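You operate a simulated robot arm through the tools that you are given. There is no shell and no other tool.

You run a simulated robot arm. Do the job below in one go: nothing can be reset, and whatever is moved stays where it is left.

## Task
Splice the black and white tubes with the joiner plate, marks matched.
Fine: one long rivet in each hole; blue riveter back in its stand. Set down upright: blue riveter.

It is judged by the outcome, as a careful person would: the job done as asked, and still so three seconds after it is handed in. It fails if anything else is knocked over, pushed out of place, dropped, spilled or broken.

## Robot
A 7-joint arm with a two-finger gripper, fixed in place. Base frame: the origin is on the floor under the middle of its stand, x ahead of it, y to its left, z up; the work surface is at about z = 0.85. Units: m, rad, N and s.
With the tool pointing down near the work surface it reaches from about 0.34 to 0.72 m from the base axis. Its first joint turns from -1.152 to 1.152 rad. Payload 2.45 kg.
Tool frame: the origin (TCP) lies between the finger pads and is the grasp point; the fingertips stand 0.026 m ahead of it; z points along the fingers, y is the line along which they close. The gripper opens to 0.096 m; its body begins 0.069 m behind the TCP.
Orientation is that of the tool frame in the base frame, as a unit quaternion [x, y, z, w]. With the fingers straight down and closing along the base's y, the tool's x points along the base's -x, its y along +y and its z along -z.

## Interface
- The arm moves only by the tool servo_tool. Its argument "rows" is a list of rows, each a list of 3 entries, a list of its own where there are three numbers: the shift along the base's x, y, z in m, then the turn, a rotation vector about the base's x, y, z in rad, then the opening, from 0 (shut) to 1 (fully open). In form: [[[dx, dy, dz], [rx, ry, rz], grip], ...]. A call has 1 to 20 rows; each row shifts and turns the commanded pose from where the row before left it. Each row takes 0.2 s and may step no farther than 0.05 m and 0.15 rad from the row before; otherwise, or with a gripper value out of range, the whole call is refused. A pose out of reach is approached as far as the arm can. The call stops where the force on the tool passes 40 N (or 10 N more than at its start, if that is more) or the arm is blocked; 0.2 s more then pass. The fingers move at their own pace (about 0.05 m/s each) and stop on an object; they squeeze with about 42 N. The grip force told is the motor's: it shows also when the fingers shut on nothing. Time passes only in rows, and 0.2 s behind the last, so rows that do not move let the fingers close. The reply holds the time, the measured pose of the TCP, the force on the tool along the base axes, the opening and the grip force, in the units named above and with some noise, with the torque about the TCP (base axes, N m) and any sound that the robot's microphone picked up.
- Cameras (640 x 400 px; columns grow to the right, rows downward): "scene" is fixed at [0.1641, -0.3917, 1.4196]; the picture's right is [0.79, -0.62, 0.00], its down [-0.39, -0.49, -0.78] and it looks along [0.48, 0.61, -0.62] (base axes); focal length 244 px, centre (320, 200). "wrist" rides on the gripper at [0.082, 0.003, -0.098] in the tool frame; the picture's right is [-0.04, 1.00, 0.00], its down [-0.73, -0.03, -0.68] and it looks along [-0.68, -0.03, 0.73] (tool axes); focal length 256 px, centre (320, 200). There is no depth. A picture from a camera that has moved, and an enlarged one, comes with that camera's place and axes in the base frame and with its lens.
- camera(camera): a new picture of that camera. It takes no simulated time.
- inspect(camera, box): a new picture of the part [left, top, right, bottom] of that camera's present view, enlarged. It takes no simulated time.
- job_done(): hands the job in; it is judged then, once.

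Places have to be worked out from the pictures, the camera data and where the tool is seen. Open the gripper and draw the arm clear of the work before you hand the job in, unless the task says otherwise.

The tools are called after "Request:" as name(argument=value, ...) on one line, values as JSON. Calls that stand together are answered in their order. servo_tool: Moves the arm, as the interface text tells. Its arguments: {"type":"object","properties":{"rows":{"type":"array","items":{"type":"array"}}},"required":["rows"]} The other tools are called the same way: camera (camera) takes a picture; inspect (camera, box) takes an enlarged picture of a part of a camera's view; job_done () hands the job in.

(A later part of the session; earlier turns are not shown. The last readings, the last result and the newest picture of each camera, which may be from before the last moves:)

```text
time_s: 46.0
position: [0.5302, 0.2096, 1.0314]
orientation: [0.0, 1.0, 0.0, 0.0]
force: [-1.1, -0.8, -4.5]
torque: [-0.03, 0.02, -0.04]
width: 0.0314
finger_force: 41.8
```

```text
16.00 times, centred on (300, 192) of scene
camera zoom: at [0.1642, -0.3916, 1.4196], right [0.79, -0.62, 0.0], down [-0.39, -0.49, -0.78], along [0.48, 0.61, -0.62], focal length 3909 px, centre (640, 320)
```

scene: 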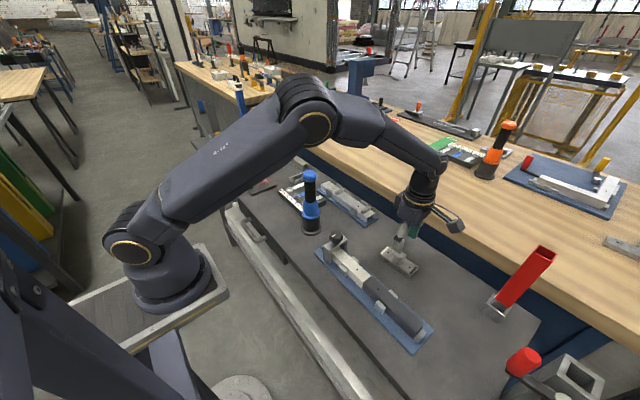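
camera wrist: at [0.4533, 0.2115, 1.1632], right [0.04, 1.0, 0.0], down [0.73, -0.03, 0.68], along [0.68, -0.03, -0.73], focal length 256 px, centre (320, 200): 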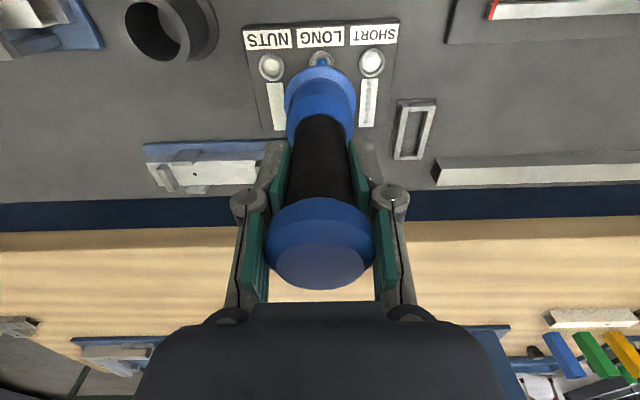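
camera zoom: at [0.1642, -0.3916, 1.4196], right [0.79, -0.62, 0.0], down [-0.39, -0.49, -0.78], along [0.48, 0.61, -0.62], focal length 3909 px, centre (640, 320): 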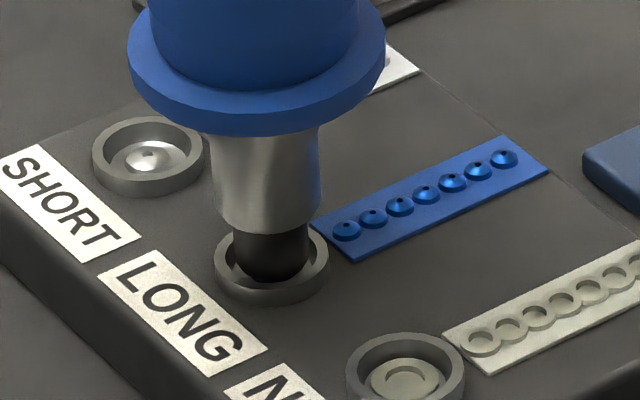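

The tip is inside the cup and over the rivet, with no contact yet. I'll go a little deeper.

Request:
servo_tool(rows=[[[0, 0, -0.0015], [0, 0, 0], 0.05], [[0, 0, -0.0015], [0, 0, 0], 0.05], [[0, 0, 0], [0, 0, 0], 0.05]])

Request:
inspect(camera="scene", box=[285, 180, 315, 205])

```text
time_s: 46.8
position: [0.5298, 0.2081, 1.0294]
orientation: [0.0, 1.0, 0.0, 0.0]
force: [0.1, -0.3, -5.0]
torque: [-0.02, 0.0, 0.01]
width: 0.0311
finger_force: 41.7
```

```text
16.00 times, centred on (300, 192) of scene
camera zoom: at [0.1642, -0.3916, 1.4196], right [0.79, -0.62, 0.0], down [-0.39, -0.49, -0.78], along [0.48, 0.61, -0.62], focal length 3909 px, centre (640, 320)
```

zoom: 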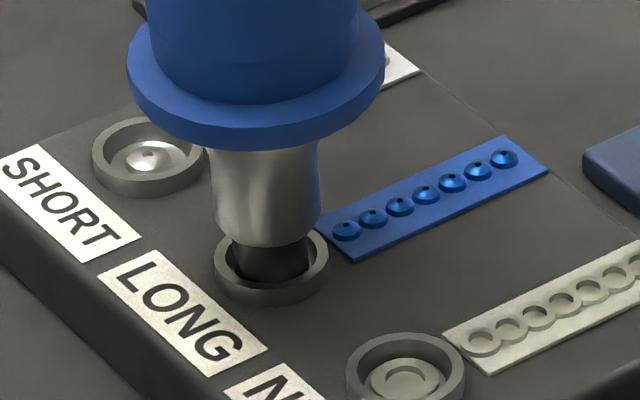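

Still only the tool's own weight on the sensor. I'll keep descending by 1.5 mm steps.

Request:
servo_tool(rows=[[[0, 0, -0.0015], [0, 0, 0], 0.05], [[0, 0, -0.0015], [0, 0, 0], 0.05], [[0, 0, 0], [0, 0, 0], 0.05]])

Request:
inspect(camera="scene", box=[285, 180, 315, 205])

```text
time_s: 47.6
position: [0.5301, 0.2089, 1.0271]
orientation: [-0.001, 1.0, 0.001, 0.0]
force: [-0.4, 0.6, -2.2]
torque: [0.15, 0.08, 0.0]
width: 0.031
finger_force: 42.0
```

```text
16.00 times, centred on (300, 192) of scene
camera zoom: at [0.1641, -0.3916, 1.4196], right [0.79, -0.62, 0.0], down [-0.39, -0.49, -0.78], along [0.48, 0.61, -0.62], focal length 3909 px, centre (640, 320)
```

zoom: 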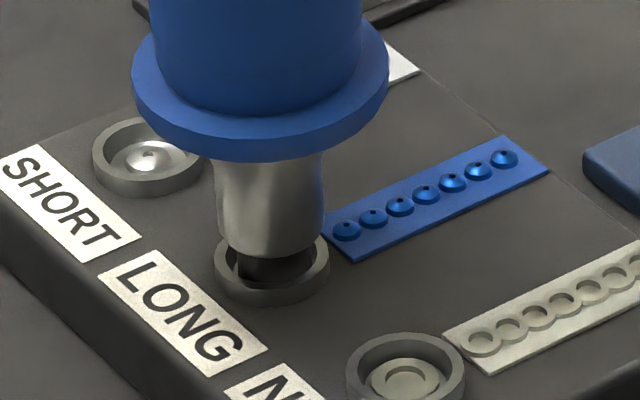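

The z force has dropped from -4.5 to -2.2 N, so first contact has begun. I'll press a bit more to load the rivet.

Request:
servo_tool(rows=[[[0, 0, -0.001], [0, 0, 0], 0.05], [[0, 0, -0.001], [0, 0, 0], 0.05], [[0, 0, 0], [0, 0, 0], 0.05]])

Request:
inspect(camera="scene", box=[285, 180, 315, 205])

```text
time_s: 48.4
position: [0.529, 0.2078, 1.0255]
orientation: [-0.001, 1.0, 0.0, 0.001]
force: [-1.3, -0.6, 1.0]
torque: [-0.07, 0.02, 0.0]
width: 0.0313
finger_force: 42.4
```

```text
16.00 times, centred on (300, 192) of scene
camera zoom: at [0.1641, -0.3917, 1.4196], right [0.79, -0.62, 0.0], down [-0.39, -0.49, -0.78], along [0.48, 0.61, -0.62], focal length 3909 px, centre (640, 320)
```

zoom: 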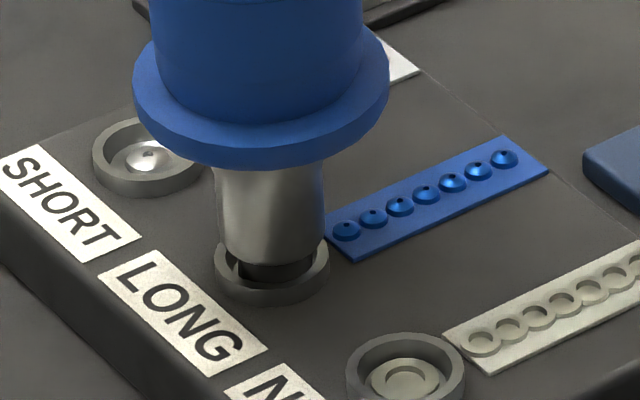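

There's now about 5.5 N of contact but no sound. I'll press a bit harder.

Request:
servo_tool(rows=[[[0, 0, -0.0015], [0, 0, 0], 0.05], [[0, 0, -0.0015], [0, 0, 0], 0.05], [[0, 0, 0], [0, 0, 0], 0.05]])

Request:
inspect(camera="scene", box=[285, 180, 315, 205])

```text
time_s: 49.2
position: [0.53, 0.2075, 1.0225]
orientation: [0.001, 1.0, 0.0, 0.0]
force: [-1.5, -1.0, 3.2]
torque: [-0.2, 0.28, -0.01]
width: 0.0314
finger_force: 41.5
```

```text
16.00 times, centred on (300, 192) of scene
camera zoom: at [0.164, -0.3917, 1.4196], right [0.79, -0.62, 0.0], down [-0.39, -0.49, -0.78], along [0.48, 0.61, -0.62], focal length 3909 px, centre (640, 320)
```

zoom: 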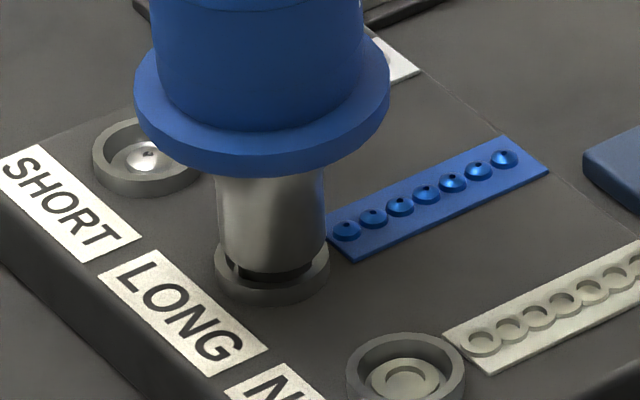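

The nose looks spring-loaded: it compresses with force rising slowly, at about 7.7 N now. I'll keep pressing to get the rivet to load.

Request:
servo_tool(rows=[[[0, 0, -0.0015], [0, 0, 0], 0.05], [[0, 0, -0.0015], [0, 0, 0], 0.05], [[0, 0, 0], [0, 0, 0], 0.05]])

Request:
inspect(camera="scene", box=[285, 180, 315, 205])

```text
time_s: 50.0
position: [0.5303, 0.2081, 1.0207]
orientation: [-0.001, 1.0, 0.0, 0.0]
force: [-5.2, 0.7, 6.4]
torque: [0.03, 0.64, 0.0]
width: 0.0314
finger_force: 42.2
```

```text
16.00 times, centred on (300, 192) of scene
camera zoom: at [0.1639, -0.3917, 1.4196], right [0.79, -0.62, 0.0], down [-0.39, -0.49, -0.78], along [0.48, 0.61, -0.62], focal length 3909 px, centre (640, 320)
```

zoom: 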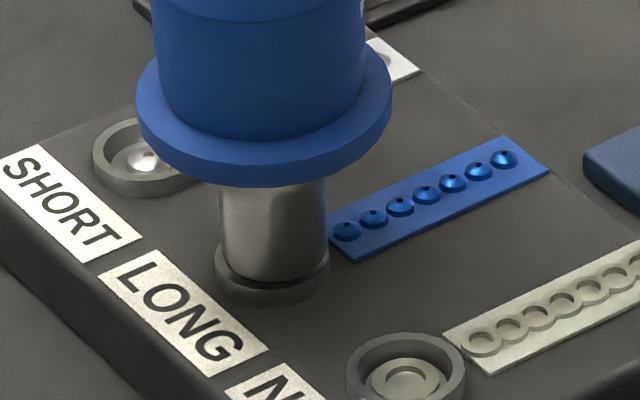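

A 5 N lateral force in -x suggests the nose is pressing on the +x side of the cup wall. I'll ease the tool about 1.5 mm toward -x and look again.

Request:
servo_tool(rows=[[[-0.0015, 0, 0.001], [0, 0, 0], 0.05], [[0, 0, 0], [0, 0, 0], 0.05], [[0, 0, 0], [0, 0, 0], 0.05]])

Request:
inspect(camera="scene", box=[285, 180, 315, 205])

```text
time_s: 50.8
position: [0.5295, 0.2078, 1.0204]
orientation: [0.0, 1.0, 0.001, 0.002]
force: [4.7, 1.4, 5.0]
torque: [0.16, -0.66, 0.0]
width: 0.0312
finger_force: 41.6
```

```text
16.00 times, centred on (300, 192) of scene
camera zoom: at [0.1641, -0.3917, 1.4196], right [0.79, -0.62, 0.0], down [-0.39, -0.49, -0.78], along [0.48, 0.61, -0.62], focal length 3909 px, centre (640, 320)
```

zoom: 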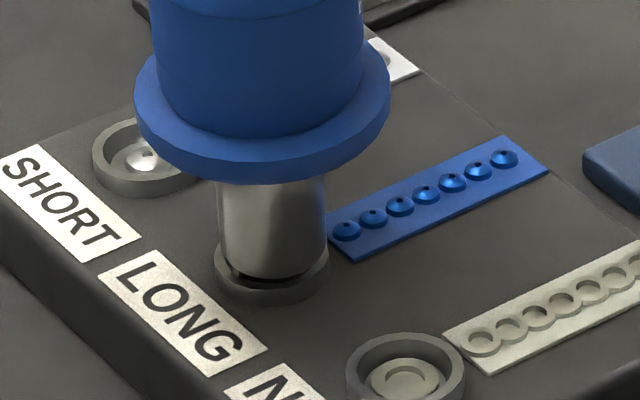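

The lateral force flipped to +4.7 N, so the nose is captured in the cup and the true centre is about 0.7 mm back. I'll recentre and press further.

Request:
servo_tool(rows=[[[0.0008, 0, -0.001], [0, 0, 0], 0.05], [[0, 0, -0.0015], [0, 0, 0], 0.05], [[0, 0, 0], [0, 0, 0], 0.05], [[0, 0, 0], [0, 0, 0], 0.05]])

Request:
inspect(camera="scene", box=[285, 180, 315, 205])

Request:
camera(camera="wrist")

```text
time_s: 51.8
position: [0.5292, 0.2081, 1.0186]
orientation: [0.0, 1.0, 0.0, 0.001]
force: [6.1, -1.4, 7.8]
torque: [-0.26, -0.85, 0.04]
width: 0.0311
finger_force: 41.9
```

```text
16.00 times, centred on (300, 192) of scene
camera zoom: at [0.1641, -0.3918, 1.4196], right [0.79, -0.62, 0.0], down [-0.39, -0.49, -0.78], along [0.48, 0.61, -0.62], focal length 3909 px, centre (640, 320)
```

zoom: 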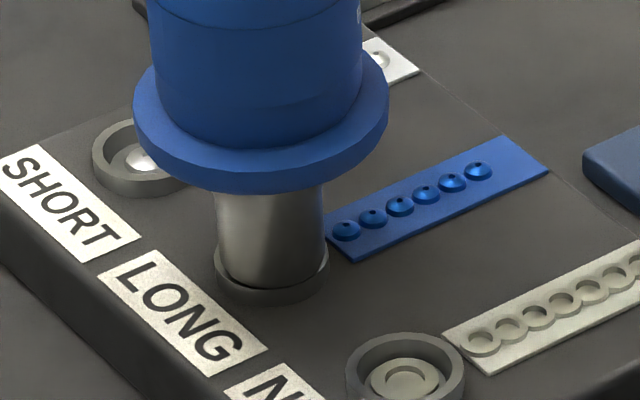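

```text
taken
camera wrist: at [0.4486, 0.211, 1.1149], right [0.04, 1.0, 0.0], down [0.73, -0.03, 0.68], along [0.68, -0.03, -0.73], focal length 256 px, centre (320, 200)
```

wrist: 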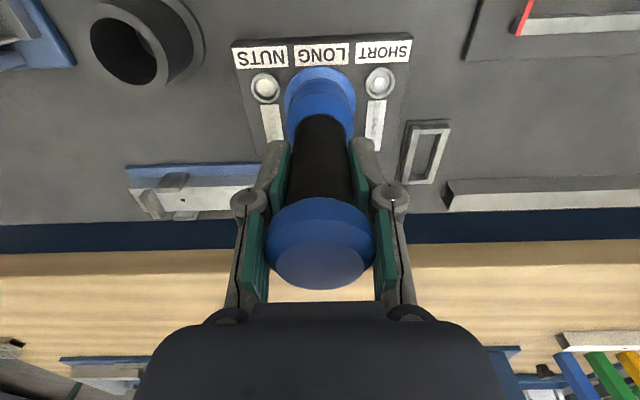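

The blue strip now shows six rivets instead of seven, so one long rivet has been loaded. I'll lift straight up and check the nose.

Request:
servo_tool(rows=[[[0.0005, 0, 0.004], [0, 0, 0], 0.05], [[0, 0, 0.008], [0, 0, 0], 0.05], [[0, 0, 0.015], [0, 0, 0], 0.05], [[0, 0, 0.025], [0, 0, 0], 0.05], [[0, 0, 0], [0, 0, 0], 0.05]])

Request:
inspect(camera="scene", box=[280, 165, 320, 205])

```text
time_s: 53.0
position: [0.5293, 0.2085, 1.071]
orientation: [0.0, 1.0, 0.001, -0.001]
force: [0.5, 0.0, -3.9]
torque: [0.01, -0.01, -0.01]
width: 0.0312
finger_force: 42.5
```

```text
10.00 times, centred on (300, 185) of scene
camera zoom: at [0.1642, -0.3916, 1.4196], right [0.79, -0.62, 0.0], down [-0.39, -0.49, -0.78], along [0.48, 0.61, -0.62], focal length 2443 px, centre (520, 350)
```

zoom: 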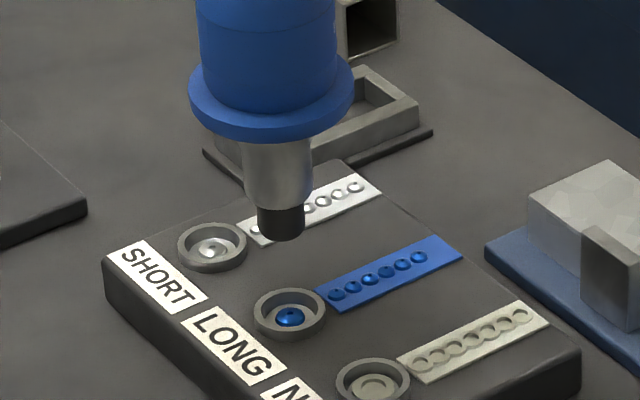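

The rivet is in the nose and the tip is clean. I'll raise, carry the riveter over the plate's white-side hole at about (0.472, -0.1555), and stop above it to check.

Request:
servo_tool(rows=[[[0, 0, 0.035], [0, 0, 0], 0.05], [[0, 0, 0.035], [0, 0, 0], 0.05], [[-0.007, -0.045, 0], [0, 0, 0], 0.05], [[-0.007, -0.0455, 0], [0, 0, 0], 0.05], [[-0.007, -0.0455, 0], [0, 0, 0], 0.05], [[-0.007, -0.0455, 0], [0, 0, 0], 0.05], [[-0.007, -0.0455, 0], [0, 0, 0], 0.05], [[-0.007, -0.0455, 0], [0, 0, 0], 0.05], [[-0.007, -0.0455, 0], [0, 0, 0], 0.05], [[-0.008, -0.0455, 0], [0, 0, 0], 0.05], [[0, 0, 0], [0, 0, 0], 0.05]])

Request:
inspect(camera="scene", box=[320, 190, 430, 300])

Request:
camera(camera="wrist")

```text
time_s: 55.4
position: [0.4707, -0.156, 1.1342]
orientation: [-0.001, 1.0, 0.0, 0.0]
force: [0.5, -0.1, -4.3]
torque: [-0.02, -0.04, 0.02]
width: 0.0314
finger_force: 41.9
```

```text
3.64 times, centred on (375, 245) of scene
camera zoom: at [0.1641, -0.3917, 1.4196], right [0.79, -0.62, 0.0], down [-0.39, -0.49, -0.78], along [0.48, 0.61, -0.62], focal length 888 px, centre (120, 36)
```

zoom: 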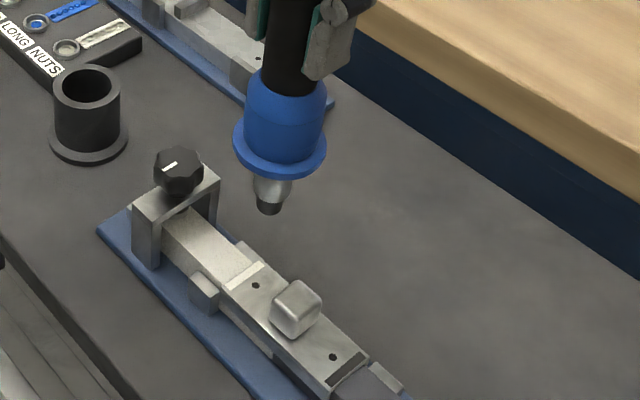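

```text
taken
camera wrist: at [0.3905, -0.1521, 1.2306], right [0.04, 1.0, 0.0], down [0.73, -0.03, 0.68], along [0.68, -0.03, -0.73], focal length 256 px, centre (320, 200)
```

wrist: 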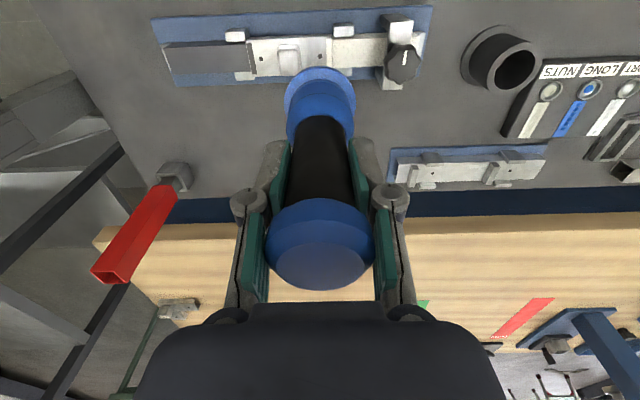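

The nose is above the white-side hole with good clearance from the plate knob and clamp. I'll lower to about 15 mm above the plate and compare tip and hole in the scene view.

Request:
servo_tool(rows=[[[0, 0, -0.03], [0, 0, 0], 0.05], [[0, 0, -0.025], [0, 0, 0], 0.05], [[0, 0, -0.015], [0, 0, 0], 0.05], [[0, 0, 0], [0, 0, 0], 0.05]])

Request:
inspect(camera="scene", box=[350, 235, 400, 285])

Request:
inspect(camera="wrist", box=[220, 0, 420, 140])

```text
time_s: 56.4
position: [0.4728, -0.1544, 1.0682]
orientation: [0.0, 1.0, 0.0, 0.0]
force: [0.4, -0.2, -4.6]
torque: [0.01, 0.0, 0.0]
width: 0.0312
finger_force: 41.4
```

```text
8.00 times, centred on (375, 260) of scene
camera zoom: at [0.1642, -0.3917, 1.4196], right [0.79, -0.62, 0.0], down [-0.39, -0.49, -0.78], along [0.48, 0.61, -0.62], focal length 1955 px, centre (-120, -280)
```

zoom: 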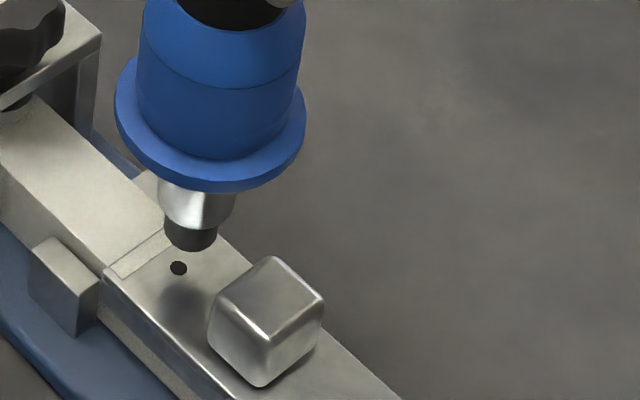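

```text
2.86 times, centred on (320, 70) of wrist
camera zoom: at [0.3926, -0.1521, 1.1638], right [0.04, 1.0, 0.0], down [0.73, -0.03, 0.68], along [0.68, -0.03, -0.73], focal length 731 px, centre (320, 571)
```

zoom: 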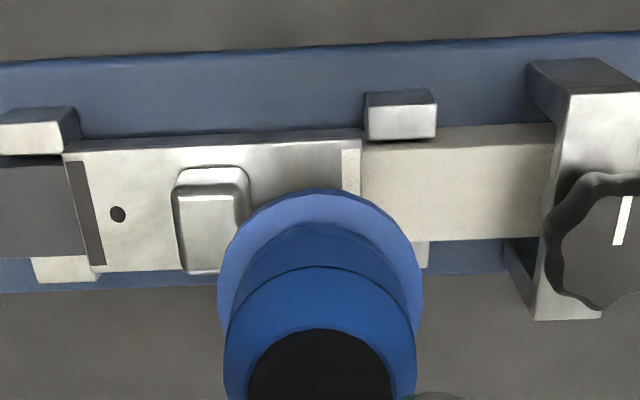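

The two cameras disagree by a few millimetres on where the tip is, so I'll zoom in on the tip and the whole riveter to measure it better.

Request:
inspect(camera="scene", box=[362, 252, 387, 270])

Request:
inspect(camera="scene", box=[340, 150, 410, 275])

```text
16.00 times, centred on (374, 261) of scene
camera zoom: at [0.1642, -0.3917, 1.4196], right [0.79, -0.62, 0.0], down [-0.39, -0.49, -0.78], along [0.48, 0.61, -0.62], focal length 3909 px, centre (-552, -776)
```

zoom: 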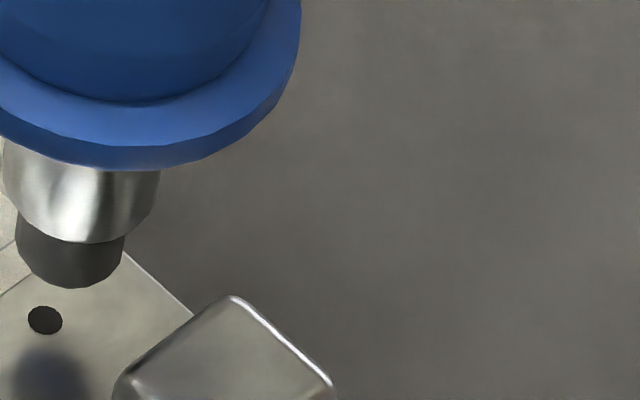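

```text
3.20 times, centred on (375, 212) of scene
camera zoom: at [0.1642, -0.3917, 1.4196], right [0.79, -0.62, 0.0], down [-0.39, -0.49, -0.78], along [0.48, 0.61, -0.62], focal length 782 px, centre (144, 160)
```

zoom: 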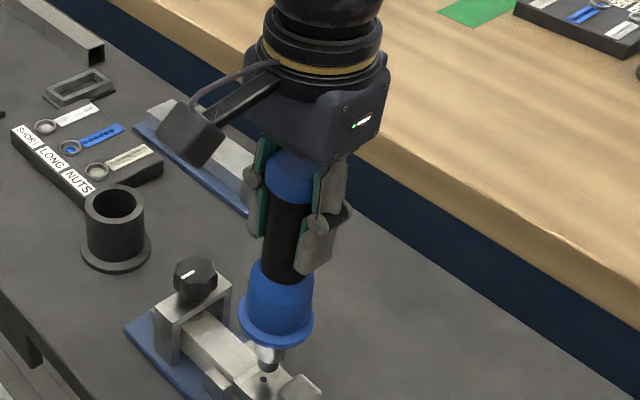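

Using the correct bottom-ellipse centre, the tip is about (0.4746, -0.1556) and the hole about (0.473, -0.154), so they agree within about 2 mm. I'll lower closer to cut the parallax.

Request:
servo_tool(rows=[[[0, 0, -0.007], [0, 0, 0], 0.05], [[0, 0, -0.006], [0, 0, 0], 0.05], [[0, 0, 0], [0, 0, 0], 0.05]])

Request:
inspect(camera="scene", box=[355, 248, 385, 270])

Request:
inspect(camera="wrist", box=[220, 0, 420, 140])

```text
time_s: 57.2
position: [0.4734, -0.1545, 1.0567]
orientation: [-0.001, 1.0, 0.0, 0.0]
force: [-0.5, -0.6, -3.5]
torque: [0.03, 0.05, -0.04]
width: 0.0313
finger_force: 42.3
```

```text
16.00 times, centred on (370, 259) of scene
camera zoom: at [0.1642, -0.3917, 1.4196], right [0.79, -0.62, 0.0], down [-0.39, -0.49, -0.78], along [0.48, 0.61, -0.62], focal length 3909 px, centre (-480, -744)
```

zoom: 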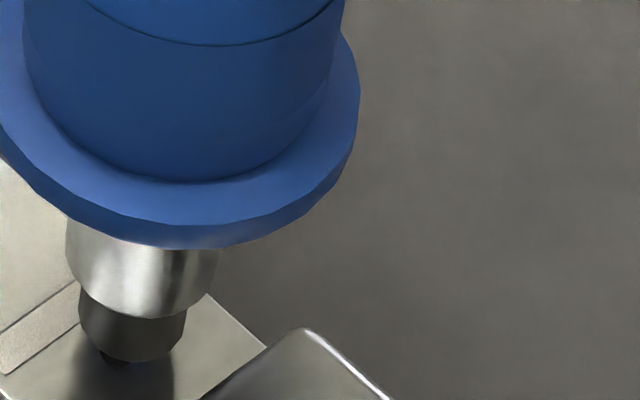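

```text
2.86 times, centred on (320, 70) of wrist
camera zoom: at [0.3927, -0.1515, 1.1524], right [0.04, 1.0, 0.0], down [0.73, -0.03, 0.68], along [0.68, -0.03, -0.73], focal length 731 px, centre (320, 571)
```

zoom: 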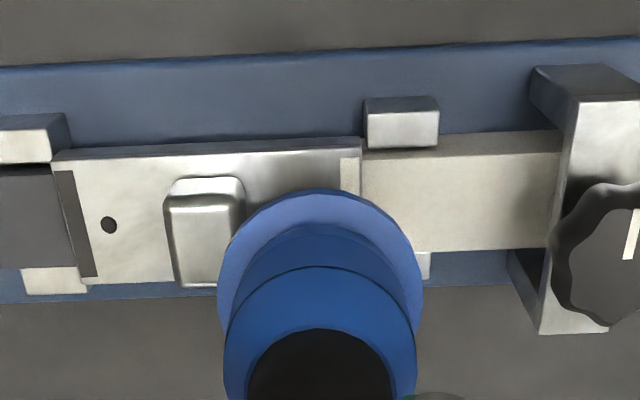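

The scene view suggests the tip is about 1–1.5 mm off, depending on the exact height. I'll lower almost to contact so the parallax disappears, then compare with the known hole pixel.

Request:
servo_tool(rows=[[[-0.0005, 0.0005, -0.003], [0, 0, 0], 0.05], [[0, 0, -0.002], [0, 0, 0], 0.05], [[0, 0, 0], [0, 0, 0], 0.05]])

Request:
inspect(camera="scene", box=[355, 248, 385, 270])

```text
time_s: 58.0
position: [0.471, -0.1533, 1.0502]
orientation: [-0.001, 1.0, 0.0, -0.001]
force: [0.1, 0.9, -4.4]
torque: [-0.02, -0.01, 0.02]
width: 0.0313
finger_force: 42.1
```

```text
16.00 times, centred on (370, 259) of scene
camera zoom: at [0.1642, -0.3917, 1.4196], right [0.79, -0.62, 0.0], down [-0.39, -0.49, -0.78], along [0.48, 0.61, -0.62], focal length 3909 px, centre (-480, -744)
```

zoom: 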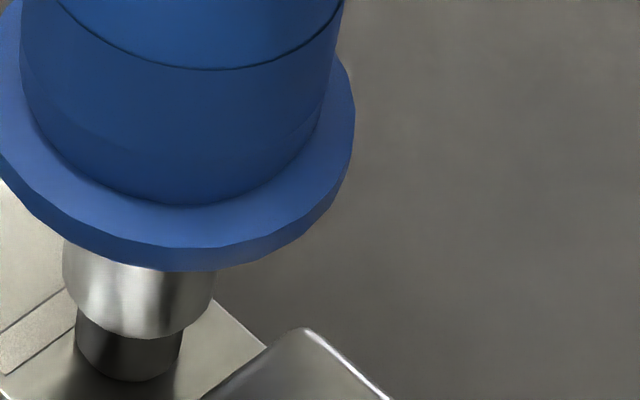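

The tip looks about 1.5–1.8 mm too far in +x. I'll shift -1.2 mm and lower to light contact.

Request:
servo_tool(rows=[[[-0.0012, 0.0003, 0], [0, 0, 0], 0.05], [[0, 0, -0.0015], [0, 0, 0], 0.05], [[0, 0, 0], [0, 0, 0], 0.05]])

Request:
inspect(camera="scene", box=[355, 248, 385, 270])

Request:
inspect(camera="wrist", box=[220, 0, 420, 140])

```text
time_s: 58.8
position: [0.4712, -0.154, 1.0493]
orientation: [0.0, 1.0, 0.0, -0.001]
force: [0.4, -0.5, -2.5]
torque: [-0.01, -0.06, -0.01]
width: 0.0316
finger_force: 42.5
```

```text
16.00 times, centred on (370, 259) of scene
camera zoom: at [0.1642, -0.3917, 1.4196], right [0.79, -0.62, 0.0], down [-0.39, -0.49, -0.78], along [0.48, 0.61, -0.62], focal length 3909 px, centre (-480, -744)
```

zoom: 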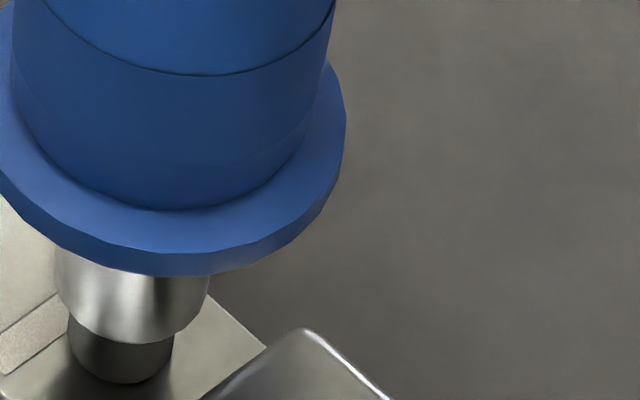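

```text
2.86 times, centred on (320, 70) of wrist
camera zoom: at [0.3912, -0.151, 1.1466], right [0.04, 1.0, 0.0], down [0.73, -0.03, 0.68], along [0.68, -0.03, -0.73], focal length 731 px, centre (320, 571)
```

zoom: 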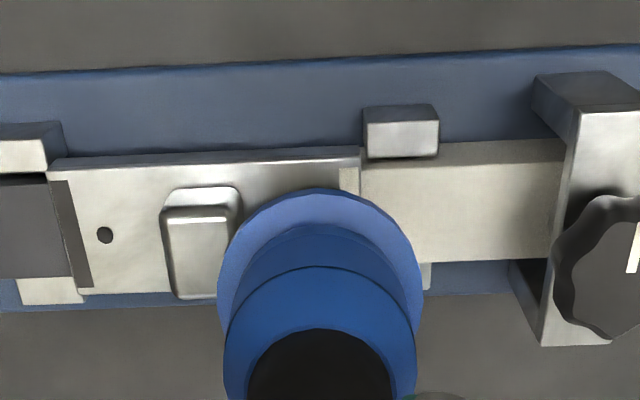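

The load has dropped slightly to -2.5 N, so the tip is at or near the plate. I'll take one more small step to confirm the contact height.

Request:
servo_tool(rows=[[[0, 0, -0.001], [0, 0, 0], 0.05], [[0, 0, 0], [0, 0, 0], 0.05], [[0, 0, 0], [0, 0, 0], 0.05]])

Request:
inspect(camera="scene", box=[357, 252, 377, 267])

```text
time_s: 59.6
position: [0.4724, -0.1542, 1.05]
orientation: [0.0, 1.0, 0.0, -0.001]
force: [-1.0, 0.5, -1.7]
torque: [0.06, 0.13, 0.0]
width: 0.0311
finger_force: 41.9
```

```text
16.00 times, centred on (367, 260) of scene
camera zoom: at [0.1641, -0.3917, 1.4196], right [0.79, -0.62, 0.0], down [-0.39, -0.49, -0.78], along [0.48, 0.61, -0.62], focal length 3909 px, centre (-432, -752)
```

zoom: 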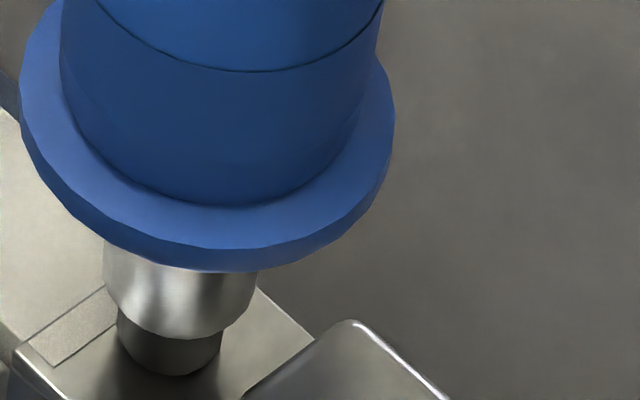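

The tip is in light contact with the plate. I'll take a wrist view to measure the black hole and plate edge relative to the tool axis, which avoids the pose-readout noise.

Request:
inspect(camera="wrist", box=[220, 20, 380, 120])

Request:
inspect(camera="wrist", box=[230, 40, 270, 70])

Request:
inspect(camera="wrist", box=[300, 30, 340, 60])

```text
4.00 times, centred on (300, 70) of wrist
camera zoom: at [0.3915, -0.1511, 1.1457], right [0.04, 1.0, 0.0], down [0.73, -0.03, 0.68], along [0.68, -0.03, -0.73], focal length 1024 px, centre (400, 720)
```

zoom: 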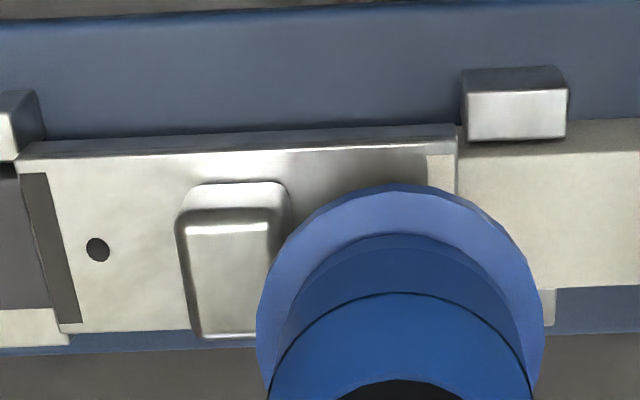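

```text
13.33 times, centred on (250, 55) of wrist
camera zoom: at [0.3915, -0.1511, 1.1457], right [0.04, 1.0, 0.0], down [0.73, -0.03, 0.68], along [0.68, -0.03, -0.73], focal length 3413 px, centre (1253, 2133)
```

zoom: 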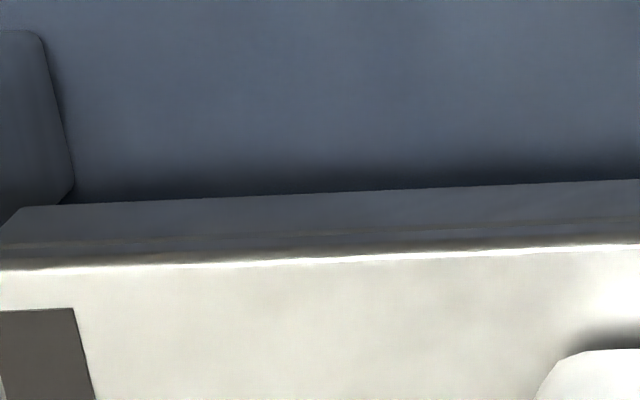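

```text
13.33 times, centred on (320, 45) of wrist
camera zoom: at [0.3915, -0.1511, 1.1457], right [0.04, 1.0, 0.0], down [0.73, -0.03, 0.68], along [0.68, -0.03, -0.73], focal length 3413 px, centre (320, 2267)
```

zoom: 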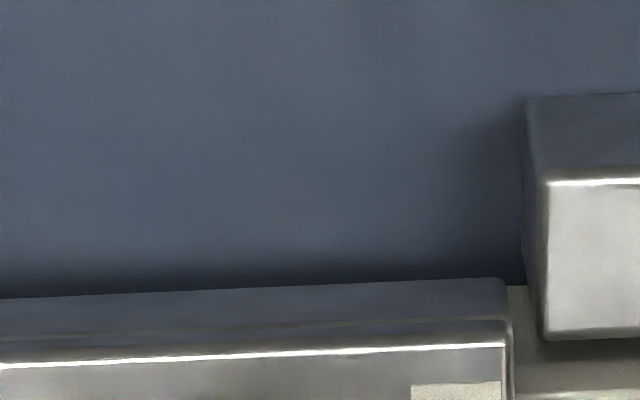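

The wrist view says the tool axis should move about -2 mm in y. In x the two cameras differ, so the riveter may have tilted slightly in the grip. I'll check its tilt in the scene view.

Request:
inspect(camera="scene", box=[345, 190, 405, 275])

Request:
inspect(camera="wrist", box=[220, 60, 420, 310])

```text
4.71 times, centred on (375, 232) of scene
camera zoom: at [0.1641, -0.3917, 1.4196], right [0.79, -0.62, 0.0], down [-0.39, -0.49, -0.78], along [0.48, 0.61, -0.62], focal length 1150 px, centre (61, 47)
```

zoom: 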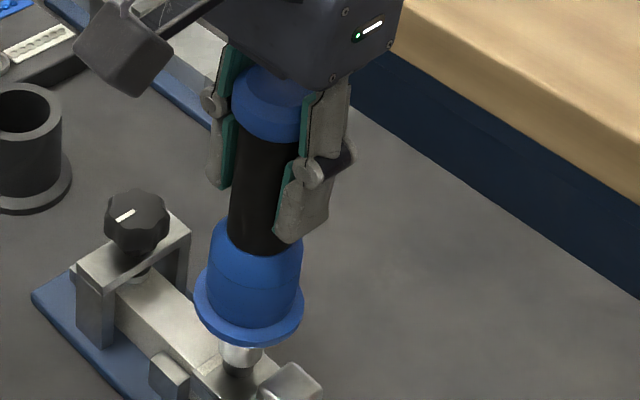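

```text
1.60 times, centred on (320, 185) of wrist
camera zoom: at [0.3915, -0.1511, 1.1457], right [0.04, 1.0, 0.0], down [0.73, -0.03, 0.68], along [0.68, -0.03, -0.73], focal length 410 px, centre (320, 224)
```

zoom: 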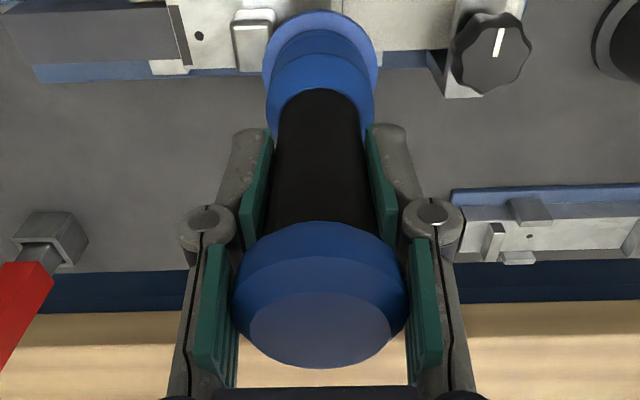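

With a corrected nose length of about 0.153 m and the plate top near z≈0.895, both cameras agree that the tip is about +1.3 mm in x and +1.4 mm in y from the white-side hole. I'll lift slightly, shift and recheck.

Request:
servo_tool(rows=[[[0, 0, 0.003], [0, 0, 0], 0.05], [[-0.0013, -0.0014, 0], [0, 0, 0], 0.05], [[0, 0, 0], [0, 0, 0], 0.05]])

Request:
inspect(camera="scene", box=[357, 252, 377, 267])

Request:
inspect(camera="wrist", box=[220, 20, 380, 120])

```text
time_s: 60.4
position: [0.4701, -0.1566, 1.0525]
orientation: [-0.001, 1.0, 0.0, 0.001]
force: [-0.1, 0.6, -4.4]
torque: [0.0, -0.05, -0.04]
width: 0.0312
finger_force: 42.1
```

```text
16.00 times, centred on (367, 260) of scene
camera zoom: at [0.1642, -0.3917, 1.4196], right [0.79, -0.62, 0.0], down [-0.39, -0.49, -0.78], along [0.48, 0.61, -0.62], focal length 3909 px, centre (-432, -752)
```

zoom: 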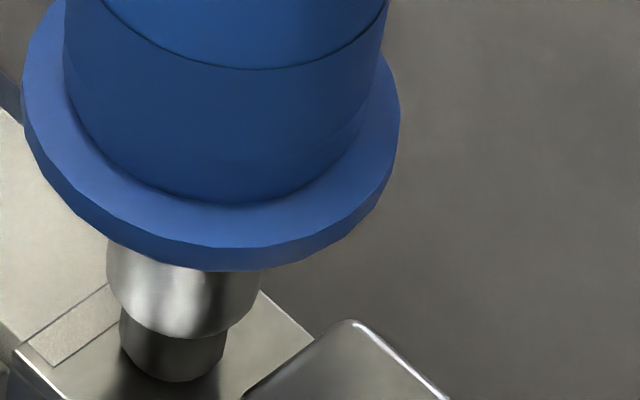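

```text
4.00 times, centred on (300, 70) of wrist
camera zoom: at [0.3902, -0.1528, 1.1488], right [0.04, 1.0, 0.0], down [0.73, -0.03, 0.68], along [0.68, -0.03, -0.73], focal length 1024 px, centre (400, 720)
```

zoom: 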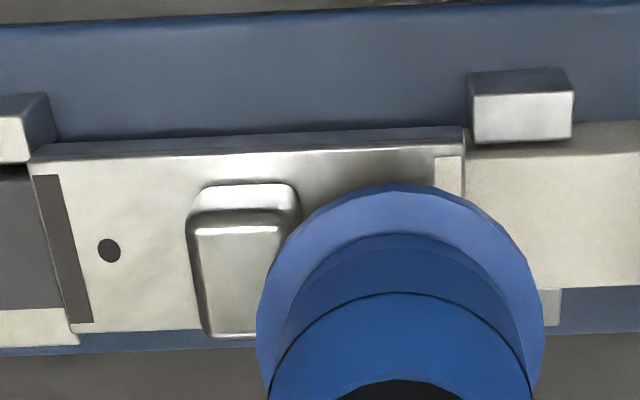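

Both cameras now put the tip within about 1 mm of the white-side hole. I'll lower to contact with a 0.5 mm correction in y and begin pressing.

Request:
servo_tool(rows=[[[0.0002, 0.0005, -0.002], [0, 0, 0], 0.05], [[0, 0, -0.002], [0, 0, 0], 0.05], [[0, 0, -0.001], [0, 0, 0], 0.05], [[0, 0, 0], [0, 0, 0], 0.05]])

Request:
inspect(camera="scene", box=[357, 252, 377, 267])

Request:
inspect(camera="wrist", box=[220, 20, 380, 120])

```text
time_s: 61.4
position: [0.4712, -0.1555, 1.0477]
orientation: [0.0, 1.0, 0.0, 0.0]
force: [0.4, 1.4, 0.4]
torque: [0.23, -0.11, -0.02]
width: 0.0314
finger_force: 42.1
```

```text
16.00 times, centred on (367, 260) of scene
camera zoom: at [0.1641, -0.3916, 1.4196], right [0.79, -0.62, 0.0], down [-0.39, -0.49, -0.78], along [0.48, 0.61, -0.62], focal length 3909 px, centre (-432, -752)
```

zoom: 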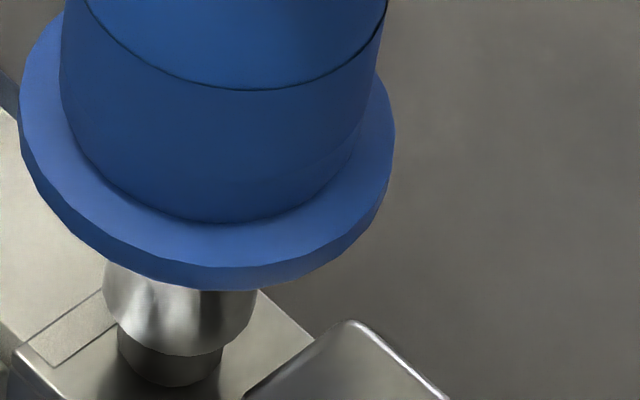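

```text
4.00 times, centred on (300, 70) of wrist
camera zoom: at [0.39, -0.1527, 1.1444], right [0.04, 1.0, 0.0], down [0.73, -0.03, 0.68], along [0.68, -0.03, -0.73], focal length 1024 px, centre (400, 720)
```

zoom: 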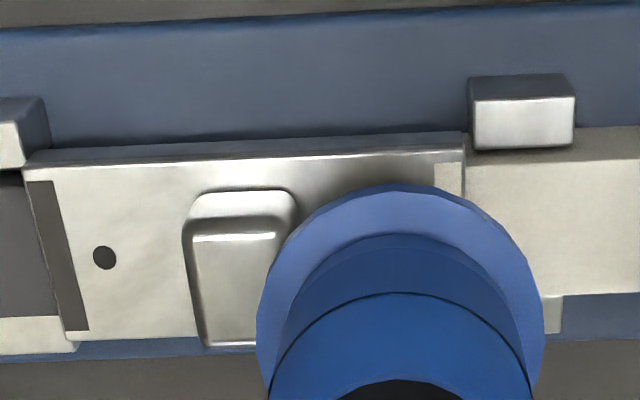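

The tip is in contact (about 4.7 N) and within about 0.8 mm of the hole centre in the scene view. I'll now press down to set the rivet, step by step.

Request:
servo_tool(rows=[[[-0.0004, 0.0003, -0.002], [0, 0, 0], 0.05], [[0, 0, -0.002], [0, 0, 0], 0.05], [[0, 0, -0.002], [0, 0, 0], 0.05], [[0, 0, 0], [0, 0, 0], 0.05]])

Request:
inspect(camera="scene", box=[350, 240, 400, 300])

```text
time_s: 62.4
position: [0.4713, -0.1552, 1.0416]
orientation: [0.001, 1.0, -0.002, 0.001]
force: [0.1, -3.9, 5.9]
torque: [-0.56, -0.11, -0.01]
width: 0.0314
finger_force: 41.9
```

```text
6.67 times, centred on (375, 270) of scene
camera zoom: at [0.164, -0.3917, 1.4196], right [0.79, -0.62, 0.0], down [-0.39, -0.49, -0.78], along [0.48, 0.61, -0.62], focal length 1629 px, centre (-47, -267)
```

zoom: 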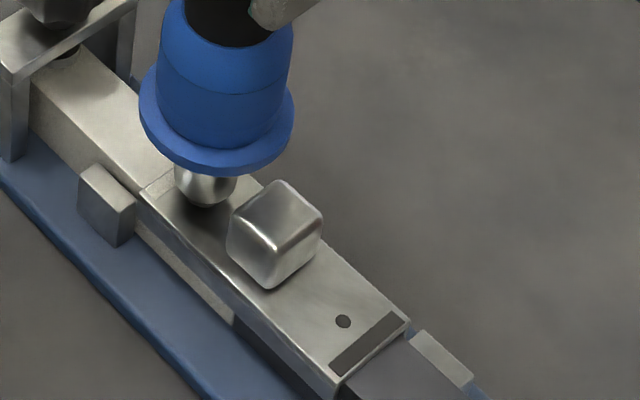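

Force is at about 10 N with the nose compressed 6–7 mm. I'll continue pressing.

Request:
servo_tool(rows=[[[0, 0, -0.0015], [0, 0, 0], 0.05], [[0, 0, -0.0015], [0, 0, 0], 0.05], [[0, 0, 0], [0, 0, 0], 0.05], [[0, 0, 0], [0, 0, 0], 0.05]])

Request:
inspect(camera="scene", box=[350, 240, 400, 300])

```text
time_s: 63.4
position: [0.4698, -0.1551, 1.0384]
orientation: [-0.001, 1.0, 0.0, 0.002]
force: [4.3, -2.1, 10.1]
torque: [-0.33, -0.55, -0.04]
width: 0.0314
finger_force: 42.2
```

```text
6.67 times, centred on (375, 270) of scene
camera zoom: at [0.164, -0.3917, 1.4196], right [0.79, -0.62, 0.0], down [-0.39, -0.49, -0.78], along [0.48, 0.61, -0.62], focal length 1629 px, centre (-47, -267)
```

zoom: 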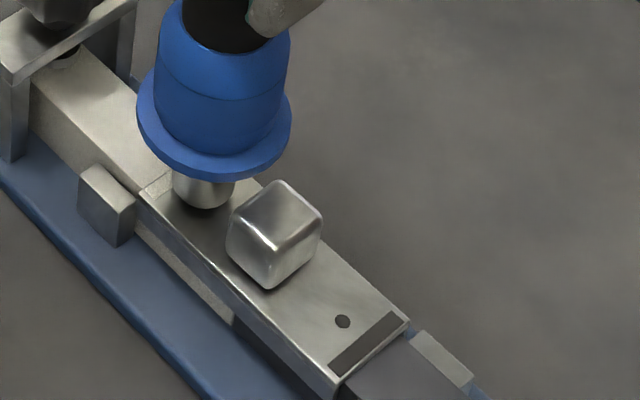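

There's about 14 N and still no sound. The nose is almost fully retracted, so I'll press further.

Request:
servo_tool(rows=[[[0, 0, -0.0015], [0, 0, 0], 0.05], [[0, 0, -0.0015], [0, 0, 0], 0.05], [[0, 0, 0], [0, 0, 0], 0.05], [[0, 0, 0], [0, 0, 0], 0.05]])

Request:
inspect(camera="scene", box=[350, 240, 400, 300])

```text
time_s: 64.4
position: [0.4692, -0.1539, 1.0342]
orientation: [-0.001, 1.0, 0.0, 0.0]
force: [1.2, 2.5, 16.4]
torque: [0.16, -0.13, 0.0]
width: 0.0312
finger_force: 41.3
```

```text
6.67 times, centred on (375, 270) of scene
camera zoom: at [0.1639, -0.3916, 1.4197], right [0.79, -0.62, 0.0], down [-0.39, -0.49, -0.78], along [0.48, 0.61, -0.62], focal length 1629 px, centre (-47, -267)
```

zoom: 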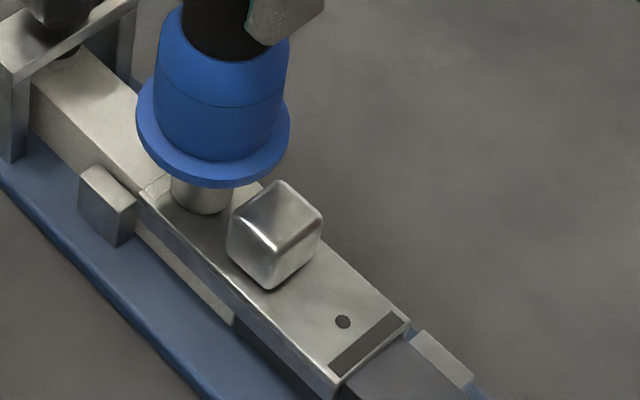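

There's now 20.7 N, and the nose looks fully retracted with the sleeve on the plate. I'll increase the force in small steps and watch for a response.

Request:
servo_tool(rows=[[[0, 0, -0.001], [0, 0, 0], 0.05], [[0, 0, 0], [0, 0, 0], 0.05], [[0, 0, 0], [0, 0, 0], 0.05]])

Request:
inspect(camera="scene", box=[350, 240, 390, 280])

```text
time_s: 65.2
position: [0.4686, -0.1543, 1.0357]
orientation: [0.001, 1.0, -0.001, 0.001]
force: [-0.8, 2.1, 23.6]
torque: [0.27, 0.06, 0.04]
width: 0.0313
finger_force: 42.2
```

```text
10.00 times, centred on (370, 260) of scene
camera zoom: at [0.1637, -0.3915, 1.4197], right [0.79, -0.62, 0.0], down [-0.39, -0.49, -0.78], along [0.48, 0.61, -0.62], focal length 2443 px, centre (-180, -400)
```

zoom: 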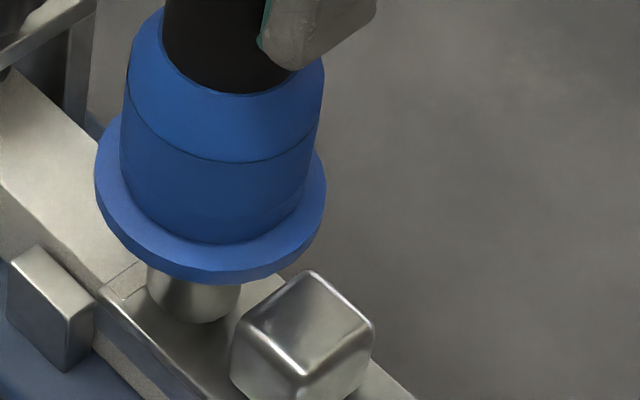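

There's 28 N of press and it's now stiff. One or two more small increments.

Request:
servo_tool(rows=[[[0, 0, -0.001], [0, 0, 0], 0.05], [[0, 0, 0], [0, 0, 0], 0.05], [[0, 0, 0], [0, 0, 0], 0.05]])

Request:
inspect(camera="scene", box=[350, 240, 390, 280])

```text
time_s: 66.0
position: [0.4696, -0.1543, 1.0345]
orientation: [-0.001, 1.0, 0.0, 0.002]
force: [-1.3, 2.7, 38.2]
torque: [0.42, 0.35, 0.02]
width: 0.031
finger_force: 42.1
```

```text
10.00 times, centred on (370, 260) of scene
camera zoom: at [0.1635, -0.3914, 1.4198], right [0.79, -0.62, 0.0], down [-0.39, -0.49, -0.78], along [0.48, 0.61, -0.62], focal length 2443 px, centre (-180, -400)
```

zoom: 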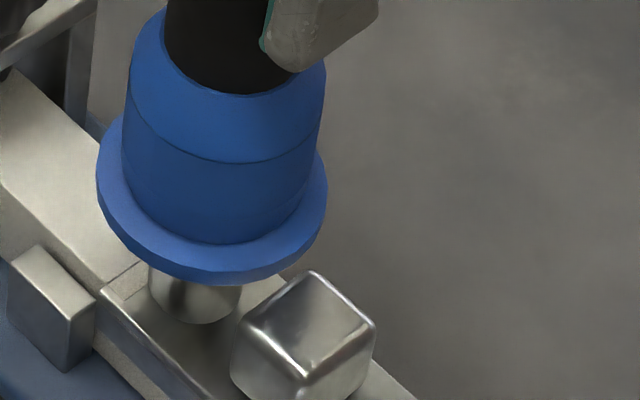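

At about 42 N there's no sound, but loading the rivet was silent too. I'll lift off and check the hole.

Request:
servo_tool(rows=[[[0, 0, 0.003], [0, 0, 0], 0.05], [[0, 0, 0.008], [0, 0, 0], 0.05], [[0, 0, 0.015], [0, 0, 0], 0.05], [[0, 0, 0.025], [0, 0, 0], 0.05], [[0, 0, 0.025], [0, 0, 0], 0.05], [[0, 0, 0], [0, 0, 0], 0.05]])

Request:
inspect(camera="scene", box=[350, 240, 400, 300])

Request:
inspect(camera="scene", box=[345, 190, 405, 275])

```text
time_s: 67.4
position: [0.469, -0.1539, 1.1097]
orientation: [0.0, 1.0, 0.0, 0.0]
force: [0.3, -1.1, -3.7]
torque: [0.0, 0.0, 0.01]
width: 0.0312
finger_force: 41.8
```

```text
6.67 times, centred on (375, 270) of scene
camera zoom: at [0.1642, -0.3917, 1.4196], right [0.79, -0.62, 0.0], down [-0.39, -0.49, -0.78], along [0.48, 0.61, -0.62], focal length 1629 px, centre (-47, -267)
```

zoom: 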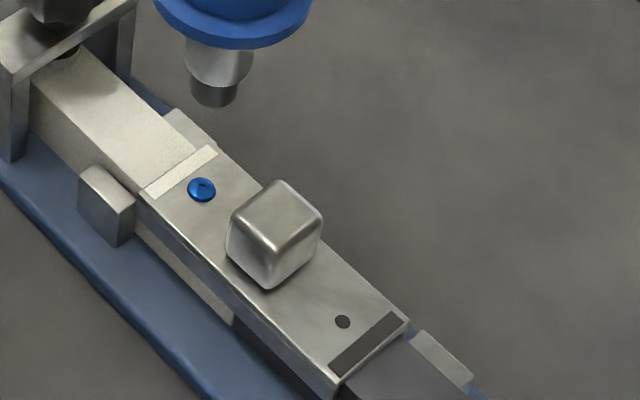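

```text
4.71 times, centred on (375, 232) of scene
camera zoom: at [0.1642, -0.3917, 1.4196], right [0.79, -0.62, 0.0], down [-0.39, -0.49, -0.78], along [0.48, 0.61, -0.62], focal length 1150 px, centre (61, 47)
```

zoom: 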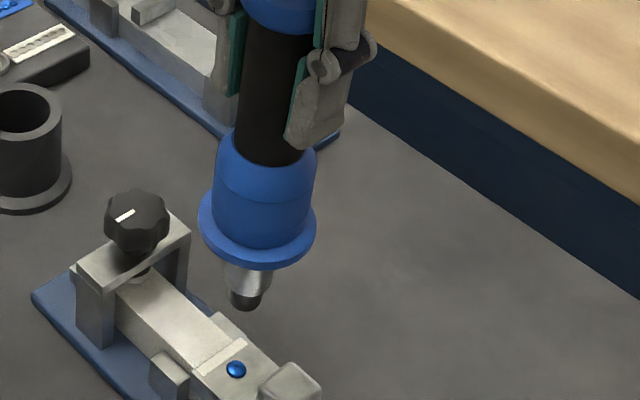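

A blue rivet now sits in the white-side hole. I'll zoom in to check that it's properly seated.

Request:
inspect(camera="scene", box=[358, 252, 378, 267])

Request:
inspect(camera="scene", box=[355, 225, 385, 250])

Request:
camera(camera="wrist")

```text
16.00 times, centred on (368, 260) of scene
camera zoom: at [0.1642, -0.3917, 1.4196], right [0.79, -0.62, 0.0], down [-0.39, -0.49, -0.78], along [0.48, 0.61, -0.62], focal length 3909 px, centre (-448, -752)
```

zoom: 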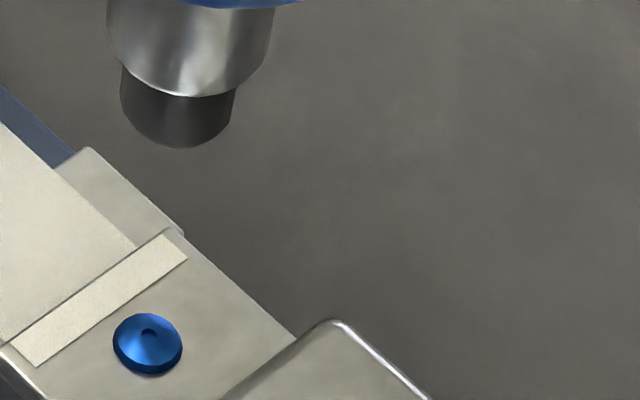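

```text
16.00 times, centred on (370, 238) of scene
camera zoom: at [0.1642, -0.3917, 1.4196], right [0.79, -0.62, 0.0], down [-0.39, -0.49, -0.78], along [0.48, 0.61, -0.62], focal length 3909 px, centre (-480, -400)
```

zoom: 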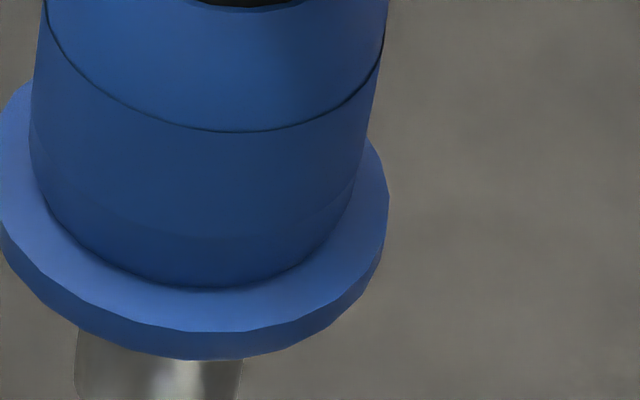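

```text
taken
camera wrist: at [0.3884, -0.1512, 1.2061], right [0.04, 1.0, 0.0], down [0.73, -0.03, 0.68], along [0.68, -0.03, -0.73], focal length 256 px, centre (320, 200)
```

wrist: 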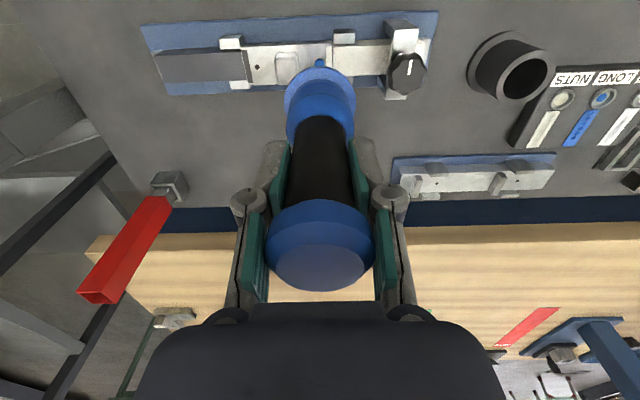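

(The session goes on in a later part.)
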